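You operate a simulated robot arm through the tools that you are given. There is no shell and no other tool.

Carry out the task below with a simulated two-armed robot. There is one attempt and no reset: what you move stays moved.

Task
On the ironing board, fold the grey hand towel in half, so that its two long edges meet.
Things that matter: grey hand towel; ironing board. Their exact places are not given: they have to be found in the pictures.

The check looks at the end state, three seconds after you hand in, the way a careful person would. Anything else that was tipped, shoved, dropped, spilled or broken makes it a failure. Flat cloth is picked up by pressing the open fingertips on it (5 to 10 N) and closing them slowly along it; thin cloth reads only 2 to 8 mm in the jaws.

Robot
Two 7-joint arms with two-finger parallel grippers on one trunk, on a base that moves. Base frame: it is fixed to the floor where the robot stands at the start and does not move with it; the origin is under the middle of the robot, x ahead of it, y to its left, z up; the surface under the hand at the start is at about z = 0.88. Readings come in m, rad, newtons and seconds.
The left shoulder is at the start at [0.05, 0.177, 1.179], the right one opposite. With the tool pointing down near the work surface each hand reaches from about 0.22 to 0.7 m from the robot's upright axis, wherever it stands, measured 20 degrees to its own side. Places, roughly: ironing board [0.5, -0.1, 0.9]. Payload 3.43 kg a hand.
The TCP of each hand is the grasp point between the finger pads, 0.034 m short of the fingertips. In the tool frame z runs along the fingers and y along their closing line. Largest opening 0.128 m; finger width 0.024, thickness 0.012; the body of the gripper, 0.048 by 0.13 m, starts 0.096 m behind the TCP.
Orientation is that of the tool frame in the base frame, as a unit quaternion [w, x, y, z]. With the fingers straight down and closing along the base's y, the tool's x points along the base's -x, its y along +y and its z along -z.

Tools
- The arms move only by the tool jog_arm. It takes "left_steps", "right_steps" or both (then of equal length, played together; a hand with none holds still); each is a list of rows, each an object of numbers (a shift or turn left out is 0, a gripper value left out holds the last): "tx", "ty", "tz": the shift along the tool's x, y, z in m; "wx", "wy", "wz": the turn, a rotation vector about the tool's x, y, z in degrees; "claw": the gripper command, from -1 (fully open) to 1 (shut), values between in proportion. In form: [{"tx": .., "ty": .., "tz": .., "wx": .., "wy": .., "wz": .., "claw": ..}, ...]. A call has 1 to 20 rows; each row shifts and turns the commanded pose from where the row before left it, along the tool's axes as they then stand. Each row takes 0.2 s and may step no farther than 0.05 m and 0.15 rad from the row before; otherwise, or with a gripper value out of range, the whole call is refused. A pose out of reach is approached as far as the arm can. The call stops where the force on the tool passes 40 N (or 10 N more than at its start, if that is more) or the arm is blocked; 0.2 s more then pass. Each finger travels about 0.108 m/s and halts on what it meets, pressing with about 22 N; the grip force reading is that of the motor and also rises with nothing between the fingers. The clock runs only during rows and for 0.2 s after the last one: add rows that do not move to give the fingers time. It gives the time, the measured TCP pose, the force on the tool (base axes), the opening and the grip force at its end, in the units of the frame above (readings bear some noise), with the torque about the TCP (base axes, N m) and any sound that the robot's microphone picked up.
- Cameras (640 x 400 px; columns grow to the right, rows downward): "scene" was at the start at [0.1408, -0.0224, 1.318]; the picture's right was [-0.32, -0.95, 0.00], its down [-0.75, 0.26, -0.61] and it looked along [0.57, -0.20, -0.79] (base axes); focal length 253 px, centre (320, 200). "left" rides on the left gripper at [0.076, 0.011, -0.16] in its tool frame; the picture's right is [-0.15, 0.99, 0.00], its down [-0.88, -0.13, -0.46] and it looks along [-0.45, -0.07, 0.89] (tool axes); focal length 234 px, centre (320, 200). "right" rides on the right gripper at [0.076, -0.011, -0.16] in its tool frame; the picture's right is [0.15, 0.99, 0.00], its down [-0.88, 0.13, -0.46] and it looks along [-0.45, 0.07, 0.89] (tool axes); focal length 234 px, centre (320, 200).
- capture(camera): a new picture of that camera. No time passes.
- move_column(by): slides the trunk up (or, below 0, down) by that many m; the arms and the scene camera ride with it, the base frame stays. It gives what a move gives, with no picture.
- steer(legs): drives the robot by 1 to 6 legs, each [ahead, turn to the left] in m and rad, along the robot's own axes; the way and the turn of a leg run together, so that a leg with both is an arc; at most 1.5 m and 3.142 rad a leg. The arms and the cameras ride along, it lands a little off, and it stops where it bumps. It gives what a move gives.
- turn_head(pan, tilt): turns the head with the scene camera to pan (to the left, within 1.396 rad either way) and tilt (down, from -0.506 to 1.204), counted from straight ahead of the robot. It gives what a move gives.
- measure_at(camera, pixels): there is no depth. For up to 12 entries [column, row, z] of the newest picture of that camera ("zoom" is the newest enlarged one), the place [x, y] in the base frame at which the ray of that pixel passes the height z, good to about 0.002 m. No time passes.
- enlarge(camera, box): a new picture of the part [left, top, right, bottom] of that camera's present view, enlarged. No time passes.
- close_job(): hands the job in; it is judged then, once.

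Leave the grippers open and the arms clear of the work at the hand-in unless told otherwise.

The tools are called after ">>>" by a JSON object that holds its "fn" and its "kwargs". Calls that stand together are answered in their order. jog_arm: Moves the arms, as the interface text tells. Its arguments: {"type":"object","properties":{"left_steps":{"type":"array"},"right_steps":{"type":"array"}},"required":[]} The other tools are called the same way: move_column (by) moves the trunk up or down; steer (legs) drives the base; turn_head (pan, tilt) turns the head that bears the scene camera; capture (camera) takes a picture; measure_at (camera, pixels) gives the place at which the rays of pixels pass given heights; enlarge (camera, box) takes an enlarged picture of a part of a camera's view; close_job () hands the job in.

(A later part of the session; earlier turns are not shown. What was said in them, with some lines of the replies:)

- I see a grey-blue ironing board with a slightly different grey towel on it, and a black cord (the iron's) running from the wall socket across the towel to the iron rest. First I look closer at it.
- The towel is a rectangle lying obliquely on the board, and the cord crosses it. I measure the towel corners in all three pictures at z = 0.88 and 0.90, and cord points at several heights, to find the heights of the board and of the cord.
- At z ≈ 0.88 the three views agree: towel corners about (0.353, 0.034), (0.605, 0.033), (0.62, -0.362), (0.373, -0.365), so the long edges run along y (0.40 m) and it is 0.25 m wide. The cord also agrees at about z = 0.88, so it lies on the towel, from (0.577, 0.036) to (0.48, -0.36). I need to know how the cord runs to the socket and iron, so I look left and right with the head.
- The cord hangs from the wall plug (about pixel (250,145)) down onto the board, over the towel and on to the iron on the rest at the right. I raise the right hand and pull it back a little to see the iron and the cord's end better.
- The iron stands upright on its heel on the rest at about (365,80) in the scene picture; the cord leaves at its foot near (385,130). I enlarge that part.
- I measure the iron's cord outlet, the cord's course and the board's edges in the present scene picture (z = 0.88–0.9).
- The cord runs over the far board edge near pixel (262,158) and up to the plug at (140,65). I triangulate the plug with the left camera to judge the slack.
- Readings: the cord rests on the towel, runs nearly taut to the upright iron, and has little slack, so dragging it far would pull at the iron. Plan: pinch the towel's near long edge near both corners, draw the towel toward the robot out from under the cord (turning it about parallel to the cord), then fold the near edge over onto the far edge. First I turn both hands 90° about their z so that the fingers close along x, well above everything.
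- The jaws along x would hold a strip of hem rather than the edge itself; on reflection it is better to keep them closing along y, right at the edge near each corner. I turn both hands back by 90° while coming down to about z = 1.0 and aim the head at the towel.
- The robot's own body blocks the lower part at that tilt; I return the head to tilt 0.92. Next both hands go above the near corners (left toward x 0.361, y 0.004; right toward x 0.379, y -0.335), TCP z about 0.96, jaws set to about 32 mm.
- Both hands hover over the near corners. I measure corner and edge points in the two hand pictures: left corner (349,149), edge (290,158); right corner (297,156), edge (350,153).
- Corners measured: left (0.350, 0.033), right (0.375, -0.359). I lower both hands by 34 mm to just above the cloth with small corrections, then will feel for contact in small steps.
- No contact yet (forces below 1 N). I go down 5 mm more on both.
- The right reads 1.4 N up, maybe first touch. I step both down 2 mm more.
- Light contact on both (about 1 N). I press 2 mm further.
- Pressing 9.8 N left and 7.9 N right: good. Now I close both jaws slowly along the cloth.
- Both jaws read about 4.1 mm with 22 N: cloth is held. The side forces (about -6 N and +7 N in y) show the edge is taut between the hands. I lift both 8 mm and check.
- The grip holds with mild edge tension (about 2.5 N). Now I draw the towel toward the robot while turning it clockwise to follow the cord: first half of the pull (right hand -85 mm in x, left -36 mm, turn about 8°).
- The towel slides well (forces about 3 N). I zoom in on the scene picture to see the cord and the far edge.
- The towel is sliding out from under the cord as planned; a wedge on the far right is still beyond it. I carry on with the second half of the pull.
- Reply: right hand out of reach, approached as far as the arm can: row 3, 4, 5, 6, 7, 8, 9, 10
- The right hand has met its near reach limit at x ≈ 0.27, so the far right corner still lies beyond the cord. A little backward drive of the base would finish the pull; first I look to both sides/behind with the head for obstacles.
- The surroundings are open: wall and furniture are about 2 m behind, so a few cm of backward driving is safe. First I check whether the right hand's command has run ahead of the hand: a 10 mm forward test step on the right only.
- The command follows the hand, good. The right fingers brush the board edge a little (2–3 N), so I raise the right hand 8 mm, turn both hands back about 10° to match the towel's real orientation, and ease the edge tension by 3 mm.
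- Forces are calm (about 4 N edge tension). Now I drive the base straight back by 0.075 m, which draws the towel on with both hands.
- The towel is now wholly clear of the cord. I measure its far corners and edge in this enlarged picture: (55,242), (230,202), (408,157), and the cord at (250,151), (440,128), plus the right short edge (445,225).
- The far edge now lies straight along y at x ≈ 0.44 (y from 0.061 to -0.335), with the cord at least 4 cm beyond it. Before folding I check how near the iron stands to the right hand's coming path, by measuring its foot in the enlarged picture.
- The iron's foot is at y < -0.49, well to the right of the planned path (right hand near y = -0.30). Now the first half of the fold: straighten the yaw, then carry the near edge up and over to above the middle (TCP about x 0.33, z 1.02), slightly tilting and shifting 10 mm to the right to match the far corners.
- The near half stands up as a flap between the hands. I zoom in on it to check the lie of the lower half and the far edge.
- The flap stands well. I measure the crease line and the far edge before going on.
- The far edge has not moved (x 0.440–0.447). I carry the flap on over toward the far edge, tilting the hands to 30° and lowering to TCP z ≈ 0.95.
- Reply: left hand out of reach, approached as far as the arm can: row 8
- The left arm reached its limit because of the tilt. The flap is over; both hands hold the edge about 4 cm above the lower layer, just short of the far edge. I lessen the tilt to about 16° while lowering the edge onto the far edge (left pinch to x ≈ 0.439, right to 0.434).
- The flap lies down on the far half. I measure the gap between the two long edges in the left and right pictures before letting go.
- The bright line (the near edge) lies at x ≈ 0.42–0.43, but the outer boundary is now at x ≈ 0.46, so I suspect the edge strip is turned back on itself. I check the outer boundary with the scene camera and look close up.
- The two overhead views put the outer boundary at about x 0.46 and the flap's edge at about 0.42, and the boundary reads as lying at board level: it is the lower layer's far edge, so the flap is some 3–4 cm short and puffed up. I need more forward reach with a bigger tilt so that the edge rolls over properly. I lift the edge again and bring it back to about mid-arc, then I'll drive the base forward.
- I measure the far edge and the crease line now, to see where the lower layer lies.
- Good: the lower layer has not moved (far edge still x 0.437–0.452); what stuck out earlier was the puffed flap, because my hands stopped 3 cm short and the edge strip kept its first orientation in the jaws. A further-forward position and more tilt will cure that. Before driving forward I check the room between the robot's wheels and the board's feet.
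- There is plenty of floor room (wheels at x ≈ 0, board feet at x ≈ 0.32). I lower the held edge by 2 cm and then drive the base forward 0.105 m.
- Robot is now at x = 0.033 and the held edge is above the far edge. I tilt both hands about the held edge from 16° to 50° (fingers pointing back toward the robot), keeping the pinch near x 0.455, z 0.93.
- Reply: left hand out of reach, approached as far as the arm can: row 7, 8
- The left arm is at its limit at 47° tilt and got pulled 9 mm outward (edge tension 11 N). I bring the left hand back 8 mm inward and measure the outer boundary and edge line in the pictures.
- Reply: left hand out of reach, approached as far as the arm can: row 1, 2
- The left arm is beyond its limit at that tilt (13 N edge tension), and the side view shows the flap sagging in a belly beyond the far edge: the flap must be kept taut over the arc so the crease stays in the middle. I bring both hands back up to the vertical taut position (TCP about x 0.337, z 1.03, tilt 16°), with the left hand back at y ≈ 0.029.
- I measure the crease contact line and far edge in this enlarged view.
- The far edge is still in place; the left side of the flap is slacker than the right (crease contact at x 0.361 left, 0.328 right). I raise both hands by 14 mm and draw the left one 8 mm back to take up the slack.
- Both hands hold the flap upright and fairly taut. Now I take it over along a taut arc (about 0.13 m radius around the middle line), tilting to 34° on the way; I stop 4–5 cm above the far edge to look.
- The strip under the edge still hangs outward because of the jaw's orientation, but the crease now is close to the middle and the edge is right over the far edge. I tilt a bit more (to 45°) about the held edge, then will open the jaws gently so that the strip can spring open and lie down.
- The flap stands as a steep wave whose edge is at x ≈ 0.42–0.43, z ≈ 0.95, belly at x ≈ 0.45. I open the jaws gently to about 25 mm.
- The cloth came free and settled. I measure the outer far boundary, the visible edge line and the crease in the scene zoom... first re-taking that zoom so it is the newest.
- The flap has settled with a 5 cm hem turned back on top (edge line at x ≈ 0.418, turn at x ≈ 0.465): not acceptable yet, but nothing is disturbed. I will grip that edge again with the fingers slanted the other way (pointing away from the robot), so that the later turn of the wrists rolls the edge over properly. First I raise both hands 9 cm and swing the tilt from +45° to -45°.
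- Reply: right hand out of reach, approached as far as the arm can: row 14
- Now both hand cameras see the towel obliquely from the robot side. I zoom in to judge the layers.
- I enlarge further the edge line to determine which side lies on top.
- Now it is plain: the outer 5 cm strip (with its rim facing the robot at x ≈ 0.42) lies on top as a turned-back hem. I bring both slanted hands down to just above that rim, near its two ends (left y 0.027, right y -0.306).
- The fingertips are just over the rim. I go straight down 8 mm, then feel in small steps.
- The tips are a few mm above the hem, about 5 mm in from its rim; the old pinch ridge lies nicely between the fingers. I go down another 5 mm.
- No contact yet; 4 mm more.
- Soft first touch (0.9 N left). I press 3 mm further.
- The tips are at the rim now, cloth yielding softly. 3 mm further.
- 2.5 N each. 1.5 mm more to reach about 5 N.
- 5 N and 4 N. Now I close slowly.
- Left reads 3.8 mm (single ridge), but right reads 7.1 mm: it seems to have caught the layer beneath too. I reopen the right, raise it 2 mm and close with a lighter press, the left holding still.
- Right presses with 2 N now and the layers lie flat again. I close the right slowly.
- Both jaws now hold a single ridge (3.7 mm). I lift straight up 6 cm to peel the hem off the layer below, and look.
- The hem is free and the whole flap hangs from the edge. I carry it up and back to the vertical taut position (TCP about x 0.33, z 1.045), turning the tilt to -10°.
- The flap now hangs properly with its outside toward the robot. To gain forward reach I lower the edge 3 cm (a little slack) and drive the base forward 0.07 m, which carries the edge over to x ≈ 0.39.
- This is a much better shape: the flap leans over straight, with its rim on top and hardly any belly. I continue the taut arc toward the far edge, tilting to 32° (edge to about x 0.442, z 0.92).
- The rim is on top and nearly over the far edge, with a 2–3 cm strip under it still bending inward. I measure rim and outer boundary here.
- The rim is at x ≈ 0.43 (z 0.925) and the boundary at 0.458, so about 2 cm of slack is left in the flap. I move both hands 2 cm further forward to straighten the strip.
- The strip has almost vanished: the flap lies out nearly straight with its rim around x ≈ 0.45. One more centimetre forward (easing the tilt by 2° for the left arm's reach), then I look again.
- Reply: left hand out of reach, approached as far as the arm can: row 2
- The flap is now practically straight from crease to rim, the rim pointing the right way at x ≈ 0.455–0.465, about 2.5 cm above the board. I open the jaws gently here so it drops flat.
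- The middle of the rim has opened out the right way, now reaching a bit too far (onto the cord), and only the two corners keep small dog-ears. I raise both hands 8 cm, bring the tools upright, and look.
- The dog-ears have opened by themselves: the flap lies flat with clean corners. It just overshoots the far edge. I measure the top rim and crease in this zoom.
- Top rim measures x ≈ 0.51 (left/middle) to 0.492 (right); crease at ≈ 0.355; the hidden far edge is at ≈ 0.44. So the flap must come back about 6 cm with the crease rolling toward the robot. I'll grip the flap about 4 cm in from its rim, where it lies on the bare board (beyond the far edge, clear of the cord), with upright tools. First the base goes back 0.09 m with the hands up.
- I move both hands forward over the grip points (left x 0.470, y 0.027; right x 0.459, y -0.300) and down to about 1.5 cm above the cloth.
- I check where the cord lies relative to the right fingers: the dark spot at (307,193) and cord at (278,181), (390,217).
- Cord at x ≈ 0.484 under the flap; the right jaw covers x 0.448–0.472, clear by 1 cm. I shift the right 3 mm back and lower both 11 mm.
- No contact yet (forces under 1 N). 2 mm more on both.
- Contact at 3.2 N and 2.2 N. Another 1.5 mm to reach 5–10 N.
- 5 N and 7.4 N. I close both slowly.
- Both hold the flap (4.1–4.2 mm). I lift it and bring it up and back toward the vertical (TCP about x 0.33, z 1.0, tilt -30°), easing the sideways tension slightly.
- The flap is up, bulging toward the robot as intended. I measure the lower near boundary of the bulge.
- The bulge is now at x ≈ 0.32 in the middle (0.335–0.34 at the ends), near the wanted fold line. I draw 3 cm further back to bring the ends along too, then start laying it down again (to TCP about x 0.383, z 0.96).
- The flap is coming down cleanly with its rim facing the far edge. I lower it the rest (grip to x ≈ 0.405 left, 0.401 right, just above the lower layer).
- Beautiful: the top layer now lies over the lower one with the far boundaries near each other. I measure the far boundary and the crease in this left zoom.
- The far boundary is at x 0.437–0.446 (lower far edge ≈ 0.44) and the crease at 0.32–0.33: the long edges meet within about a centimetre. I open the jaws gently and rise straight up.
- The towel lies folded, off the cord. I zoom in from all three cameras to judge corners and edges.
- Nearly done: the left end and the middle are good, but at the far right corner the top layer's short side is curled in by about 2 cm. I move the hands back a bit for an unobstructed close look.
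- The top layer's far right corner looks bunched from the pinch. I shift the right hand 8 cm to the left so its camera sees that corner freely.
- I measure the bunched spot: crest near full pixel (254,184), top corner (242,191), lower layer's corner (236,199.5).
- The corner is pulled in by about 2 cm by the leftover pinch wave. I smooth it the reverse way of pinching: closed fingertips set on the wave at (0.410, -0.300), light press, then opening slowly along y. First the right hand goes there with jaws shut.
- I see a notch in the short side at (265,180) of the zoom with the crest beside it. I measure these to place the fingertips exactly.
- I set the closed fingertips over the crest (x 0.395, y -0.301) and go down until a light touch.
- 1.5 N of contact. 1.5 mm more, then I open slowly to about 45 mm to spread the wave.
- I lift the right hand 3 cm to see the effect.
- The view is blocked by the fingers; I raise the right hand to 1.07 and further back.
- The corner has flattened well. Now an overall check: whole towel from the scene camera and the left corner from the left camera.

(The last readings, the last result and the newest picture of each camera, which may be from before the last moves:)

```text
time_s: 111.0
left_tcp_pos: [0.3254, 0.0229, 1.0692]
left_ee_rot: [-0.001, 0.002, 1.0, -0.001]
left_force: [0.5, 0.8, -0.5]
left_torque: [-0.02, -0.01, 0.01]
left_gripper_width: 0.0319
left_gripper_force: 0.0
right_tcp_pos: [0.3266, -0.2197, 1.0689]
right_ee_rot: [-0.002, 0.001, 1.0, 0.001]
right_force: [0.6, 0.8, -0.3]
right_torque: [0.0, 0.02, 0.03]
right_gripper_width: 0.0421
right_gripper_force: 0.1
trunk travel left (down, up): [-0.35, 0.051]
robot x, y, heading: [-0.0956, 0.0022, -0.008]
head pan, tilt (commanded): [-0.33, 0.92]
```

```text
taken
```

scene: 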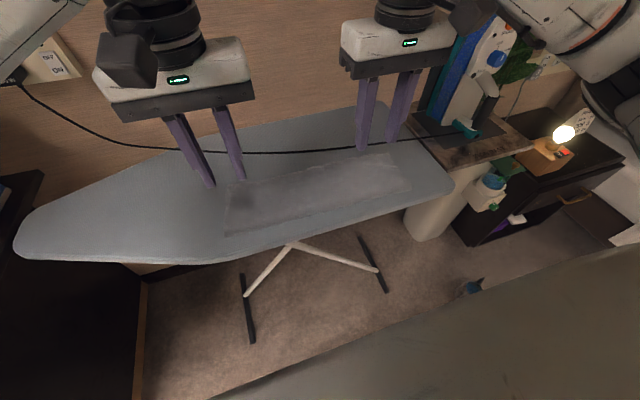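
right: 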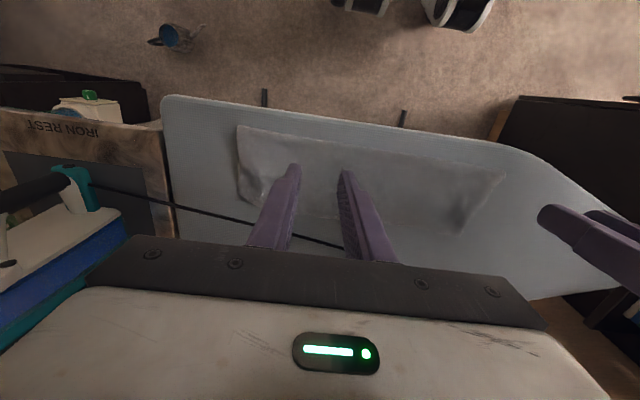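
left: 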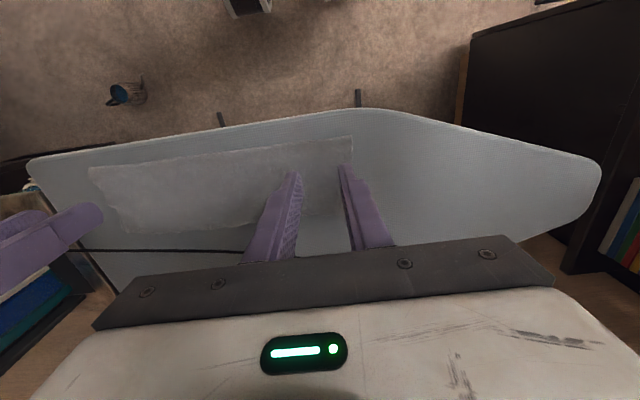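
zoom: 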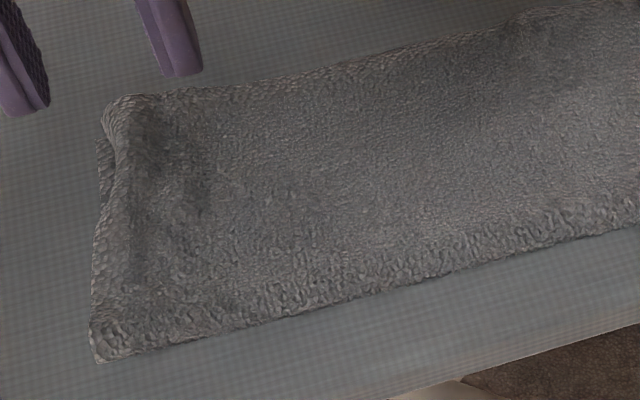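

Looks good overall. I check the left end with the left hand moved 8 cm further left so its camera sees that corner.

>>> {"fn": "jog_arm", "kwargs": {"left_steps": [{"ty": 0.03}, {"ty": 0.03}, {"ty": 0.02}, {}]}}

>>> {"fn": "capture", "kwargs": {"camera": "left"}}

>>> {"fn": "enlarge", "kwargs": {"camera": "left", "box": [170, 120, 300, 230]}}

>>> {"fn": "enlarge", "kwargs": {"camera": "left", "box": [20, 120, 300, 260]}}

```text
time_s: 112.0
left_tcp_pos: [0.3269, 0.1037, 1.0696]
left_ee_rot: [-0.002, 0.002, 1.0, 0.0]
left_force: [0.4, -0.8, -1.1]
left_torque: [-0.04, 0.0, -0.03]
left_gripper_width: 0.0323
left_gripper_force: 0.1
right_tcp_pos: [0.327, -0.2197, 1.0687]
right_ee_rot: [-0.002, 0.002, 1.0, 0.0]
right_force: [0.1, 0.2, 0.1]
right_torque: [0.0, 0.01, 0.01]
right_gripper_width: 0.0422
right_gripper_force: 0.0
trunk travel left (down, up): [-0.35, 0.051]
robot x, y, heading: [-0.0932, 0.0003, -0.005]
head pan, tilt (commanded): [-0.33, 0.92]
```

```text
taken
```

left: 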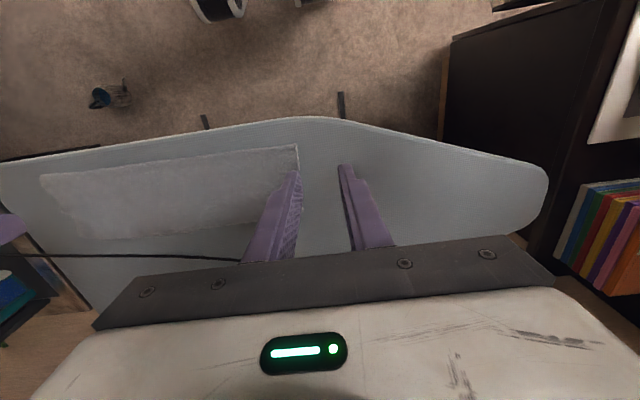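

```text
3.64 times, centred on (235, 175) of left
```

zoom: 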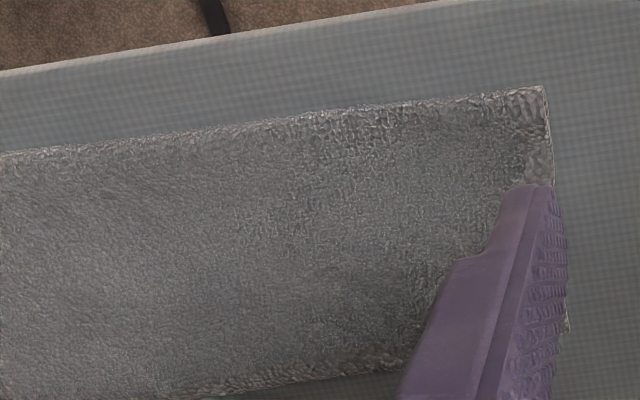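

```text
2.29 times, centred on (160, 190) of left
```

zoom: 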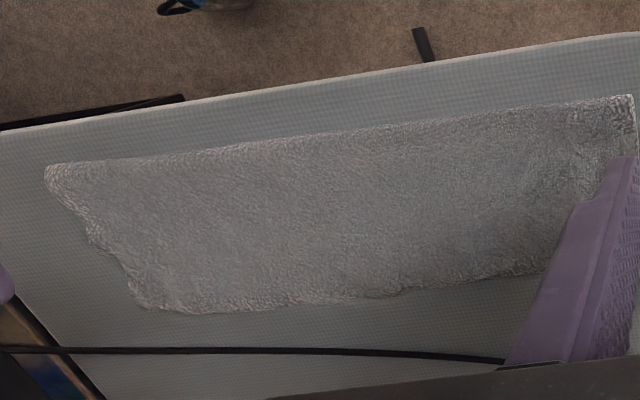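

I look closely along the far edge from both hand cameras to see how well the two rims coincide.

>>> {"fn": "enlarge", "kwargs": {"camera": "left", "box": [70, 190, 200, 260]}}

>>> {"fn": "enlarge", "kwargs": {"camera": "left", "box": [160, 170, 290, 250]}}

>>> {"fn": "enlarge", "kwargs": {"camera": "right", "box": [360, 150, 520, 260]}}

```text
4.92 times, centred on (135, 225) of left
```

zoom: 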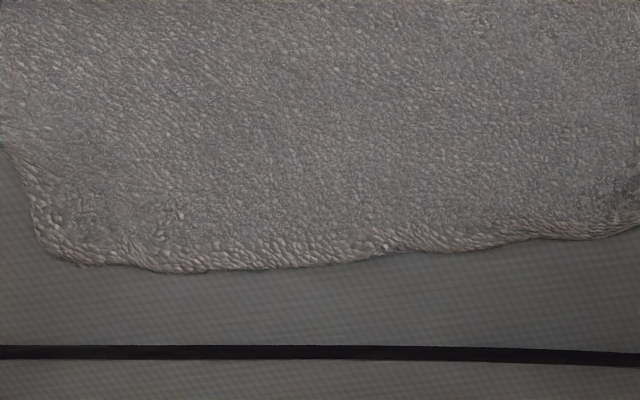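

```text
4.92 times, centred on (225, 210) of left
```

zoom: 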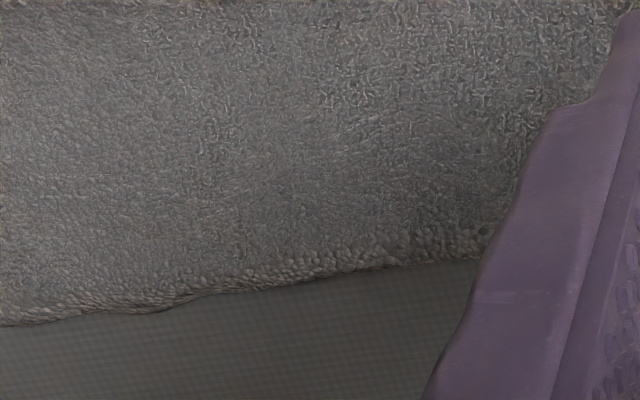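

```text
3.64 times, centred on (440, 205) of right
```

zoom: 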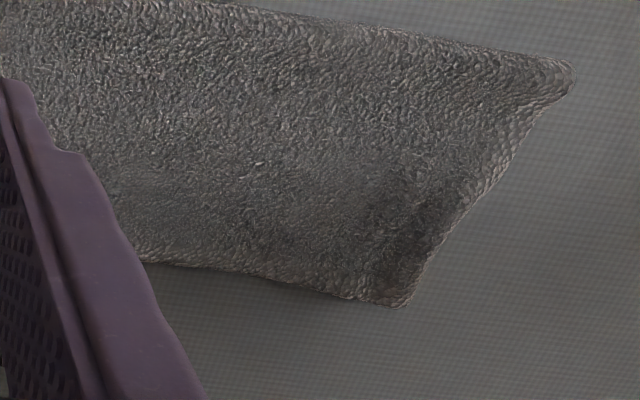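

The top layer's rim covers the lower rim all along. I measure the boundary line to see by how much it may overshoot the lower far edge (x ≈ 0.44).

>>> {"fn": "measure_at", "kwargs": {"camera": "left", "pixels": [[80, 236, 0.888], [100.4, 238.8, 0.888], [151.3, 235.2, 0.888], [190.4, 232.4, 0.888], [220.9, 226.3, 0.888], [251.4, 221.2, 0.888], [42, 174, 0.889], [150, 163, 0.889], [297, 146, 0.889]]}}

>>> {"fn": "measure_at", "kwargs": {"camera": "right", "pixels": [[459, 233, 0.888], [440, 229, 0.888], [400, 223, 0.888], [237, 196, 0.886], [262, 205, 0.888], [235, 125, 0.889], [505, 170, 0.889]]}}

>>> {"fn": "capture", "kwargs": {"camera": "right"}}

```text
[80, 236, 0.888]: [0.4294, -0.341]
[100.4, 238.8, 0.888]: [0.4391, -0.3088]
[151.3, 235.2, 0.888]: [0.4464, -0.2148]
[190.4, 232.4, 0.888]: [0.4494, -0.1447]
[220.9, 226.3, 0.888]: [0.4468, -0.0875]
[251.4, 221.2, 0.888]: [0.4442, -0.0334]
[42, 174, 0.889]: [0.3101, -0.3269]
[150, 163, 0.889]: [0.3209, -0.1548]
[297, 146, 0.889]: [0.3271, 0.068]
```

```text
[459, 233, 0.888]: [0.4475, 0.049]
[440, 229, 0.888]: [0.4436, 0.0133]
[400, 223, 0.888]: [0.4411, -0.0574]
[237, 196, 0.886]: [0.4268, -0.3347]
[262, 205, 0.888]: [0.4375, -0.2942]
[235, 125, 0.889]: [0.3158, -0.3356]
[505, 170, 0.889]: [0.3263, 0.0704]
```

```text
taken
```

right: 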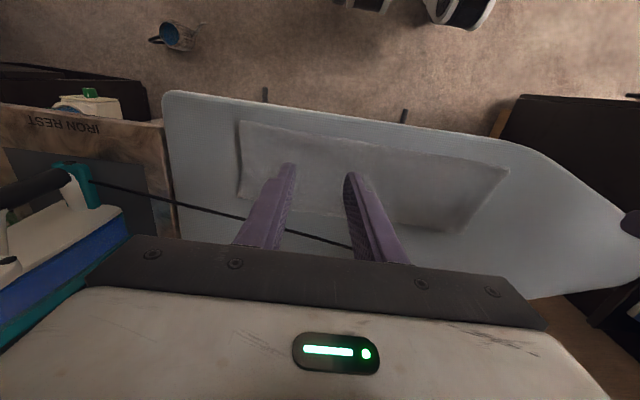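

The fold measures x 0.32 to about 0.445 (0.125 m wide, half of 0.25 m), with the two long rims within a centimetre or less of each other and the corners aligned; the cord lies clear behind it and the iron stands. I open both grippers fully and withdraw the arms up and back, clear of the work.

>>> {"fn": "jog_arm", "kwargs": {"left_steps": [{"tz": -0.03, "claw": -1.0}, {"tz": -0.03}, {"tz": -0.02, "tx": 0.02}, {"tx": 0.03}, {"tx": 0.03}, {}, {}], "right_steps": [{"tz": -0.03, "claw": -1.0}, {"tz": -0.03}, {"tz": -0.02, "tx": 0.02}, {"tx": 0.03, "ty": -0.02}, {"tx": 0.03, "ty": -0.02}, {}, {}]}}

>>> {"fn": "capture", "kwargs": {"camera": "scene"}}

>>> {"fn": "enlarge", "kwargs": {"camera": "scene", "box": [190, 120, 540, 260]}}

>>> {"fn": "capture", "kwargs": {"camera": "right"}}

>>> {"fn": "capture", "kwargs": {"camera": "left"}}

```text
time_s: 113.5
left_tcp_pos: [0.2445, 0.1055, 1.1494]
left_ee_rot: [-0.002, 0.001, 1.0, 0.0]
left_force: [0.1, 0.1, -0.5]
left_torque: [0.01, 0.0, 0.02]
left_gripper_width: 0.1279
left_gripper_force: 0.1
right_tcp_pos: [0.2446, -0.2595, 1.1487]
right_ee_rot: [-0.002, 0.002, 1.0, 0.0]
right_force: [0.5, 0.3, -0.9]
right_torque: [-0.02, 0.01, 0.0]
right_gripper_width: 0.128
right_gripper_force: 0.0
trunk travel left (down, up): [-0.35, 0.051]
robot x, y, heading: [-0.0941, 0.0004, -0.009]
head pan, tilt (commanded): [-0.33, 0.92]
```

```text
taken
```

scene: 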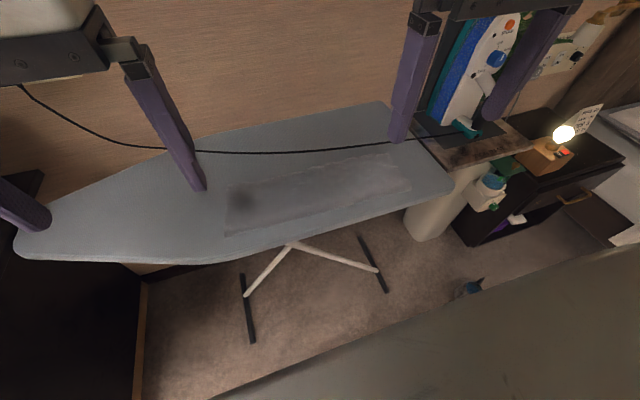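

```text
1.83 times, centred on (365, 190) of scene
```

zoom: 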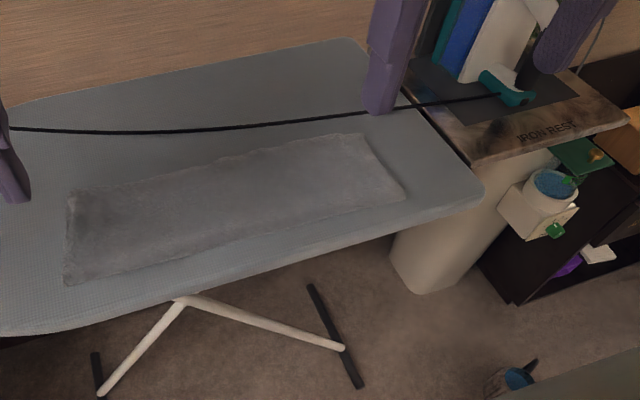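

```text
taken
```

right: 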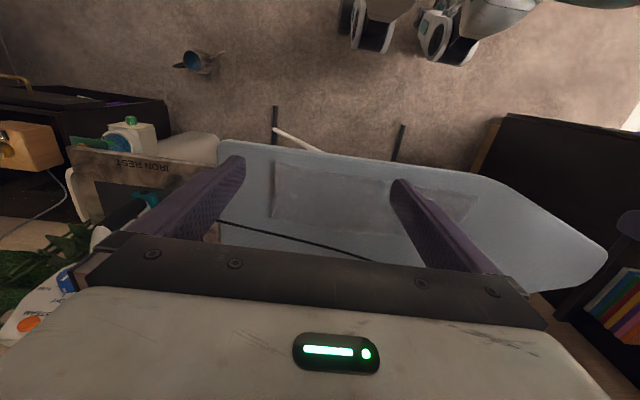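

```text
taken
```

left: 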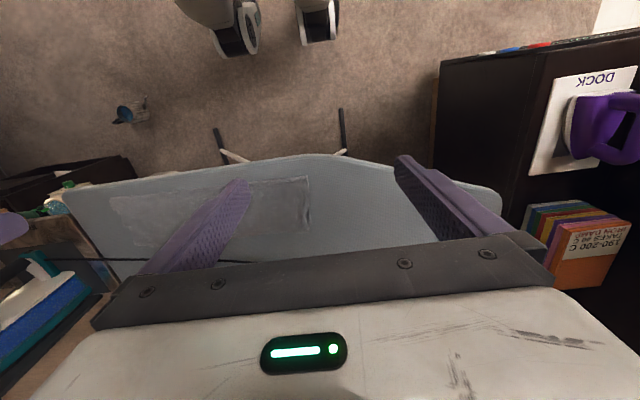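

The towel lies neatly folded in half on the board, free of the cord. The iron is still upright and the cord is still plugged in; the grippers are open and the arms clear. I hand in the job.

>>> {"fn": "close_job", "kwargs": {}}

```text
The job is handed in.
```

The grey hand towel is folded in half lengthwise on the ironing board, and I have handed the job in. By my last measurements its two long edges meet to within about 1 cm.

- **Fold:** the folded towel is about 12.5 cm wide, half its original 25 cm. The far right corner was bunched by the grip, so I spread it flat; a slight ripple remains there, and a small wave at the far left corner.
- **Towel position:** the iron's cord lay across the towel with little slack, so I drew the towel about 16 cm toward the robot instead of moving the cord. The fold now lies nearer the board's near edge than the towel did at the start.
- **Cord and iron:** during one of the tries the top layer rested on the cord for a short time; it now lies clear of it. The iron is still upright and plugged in, and I saw nothing else disturbed.
- **Robot:** both grippers are open and the arms are clear of the board. The base stands about 9 cm behind where it started.
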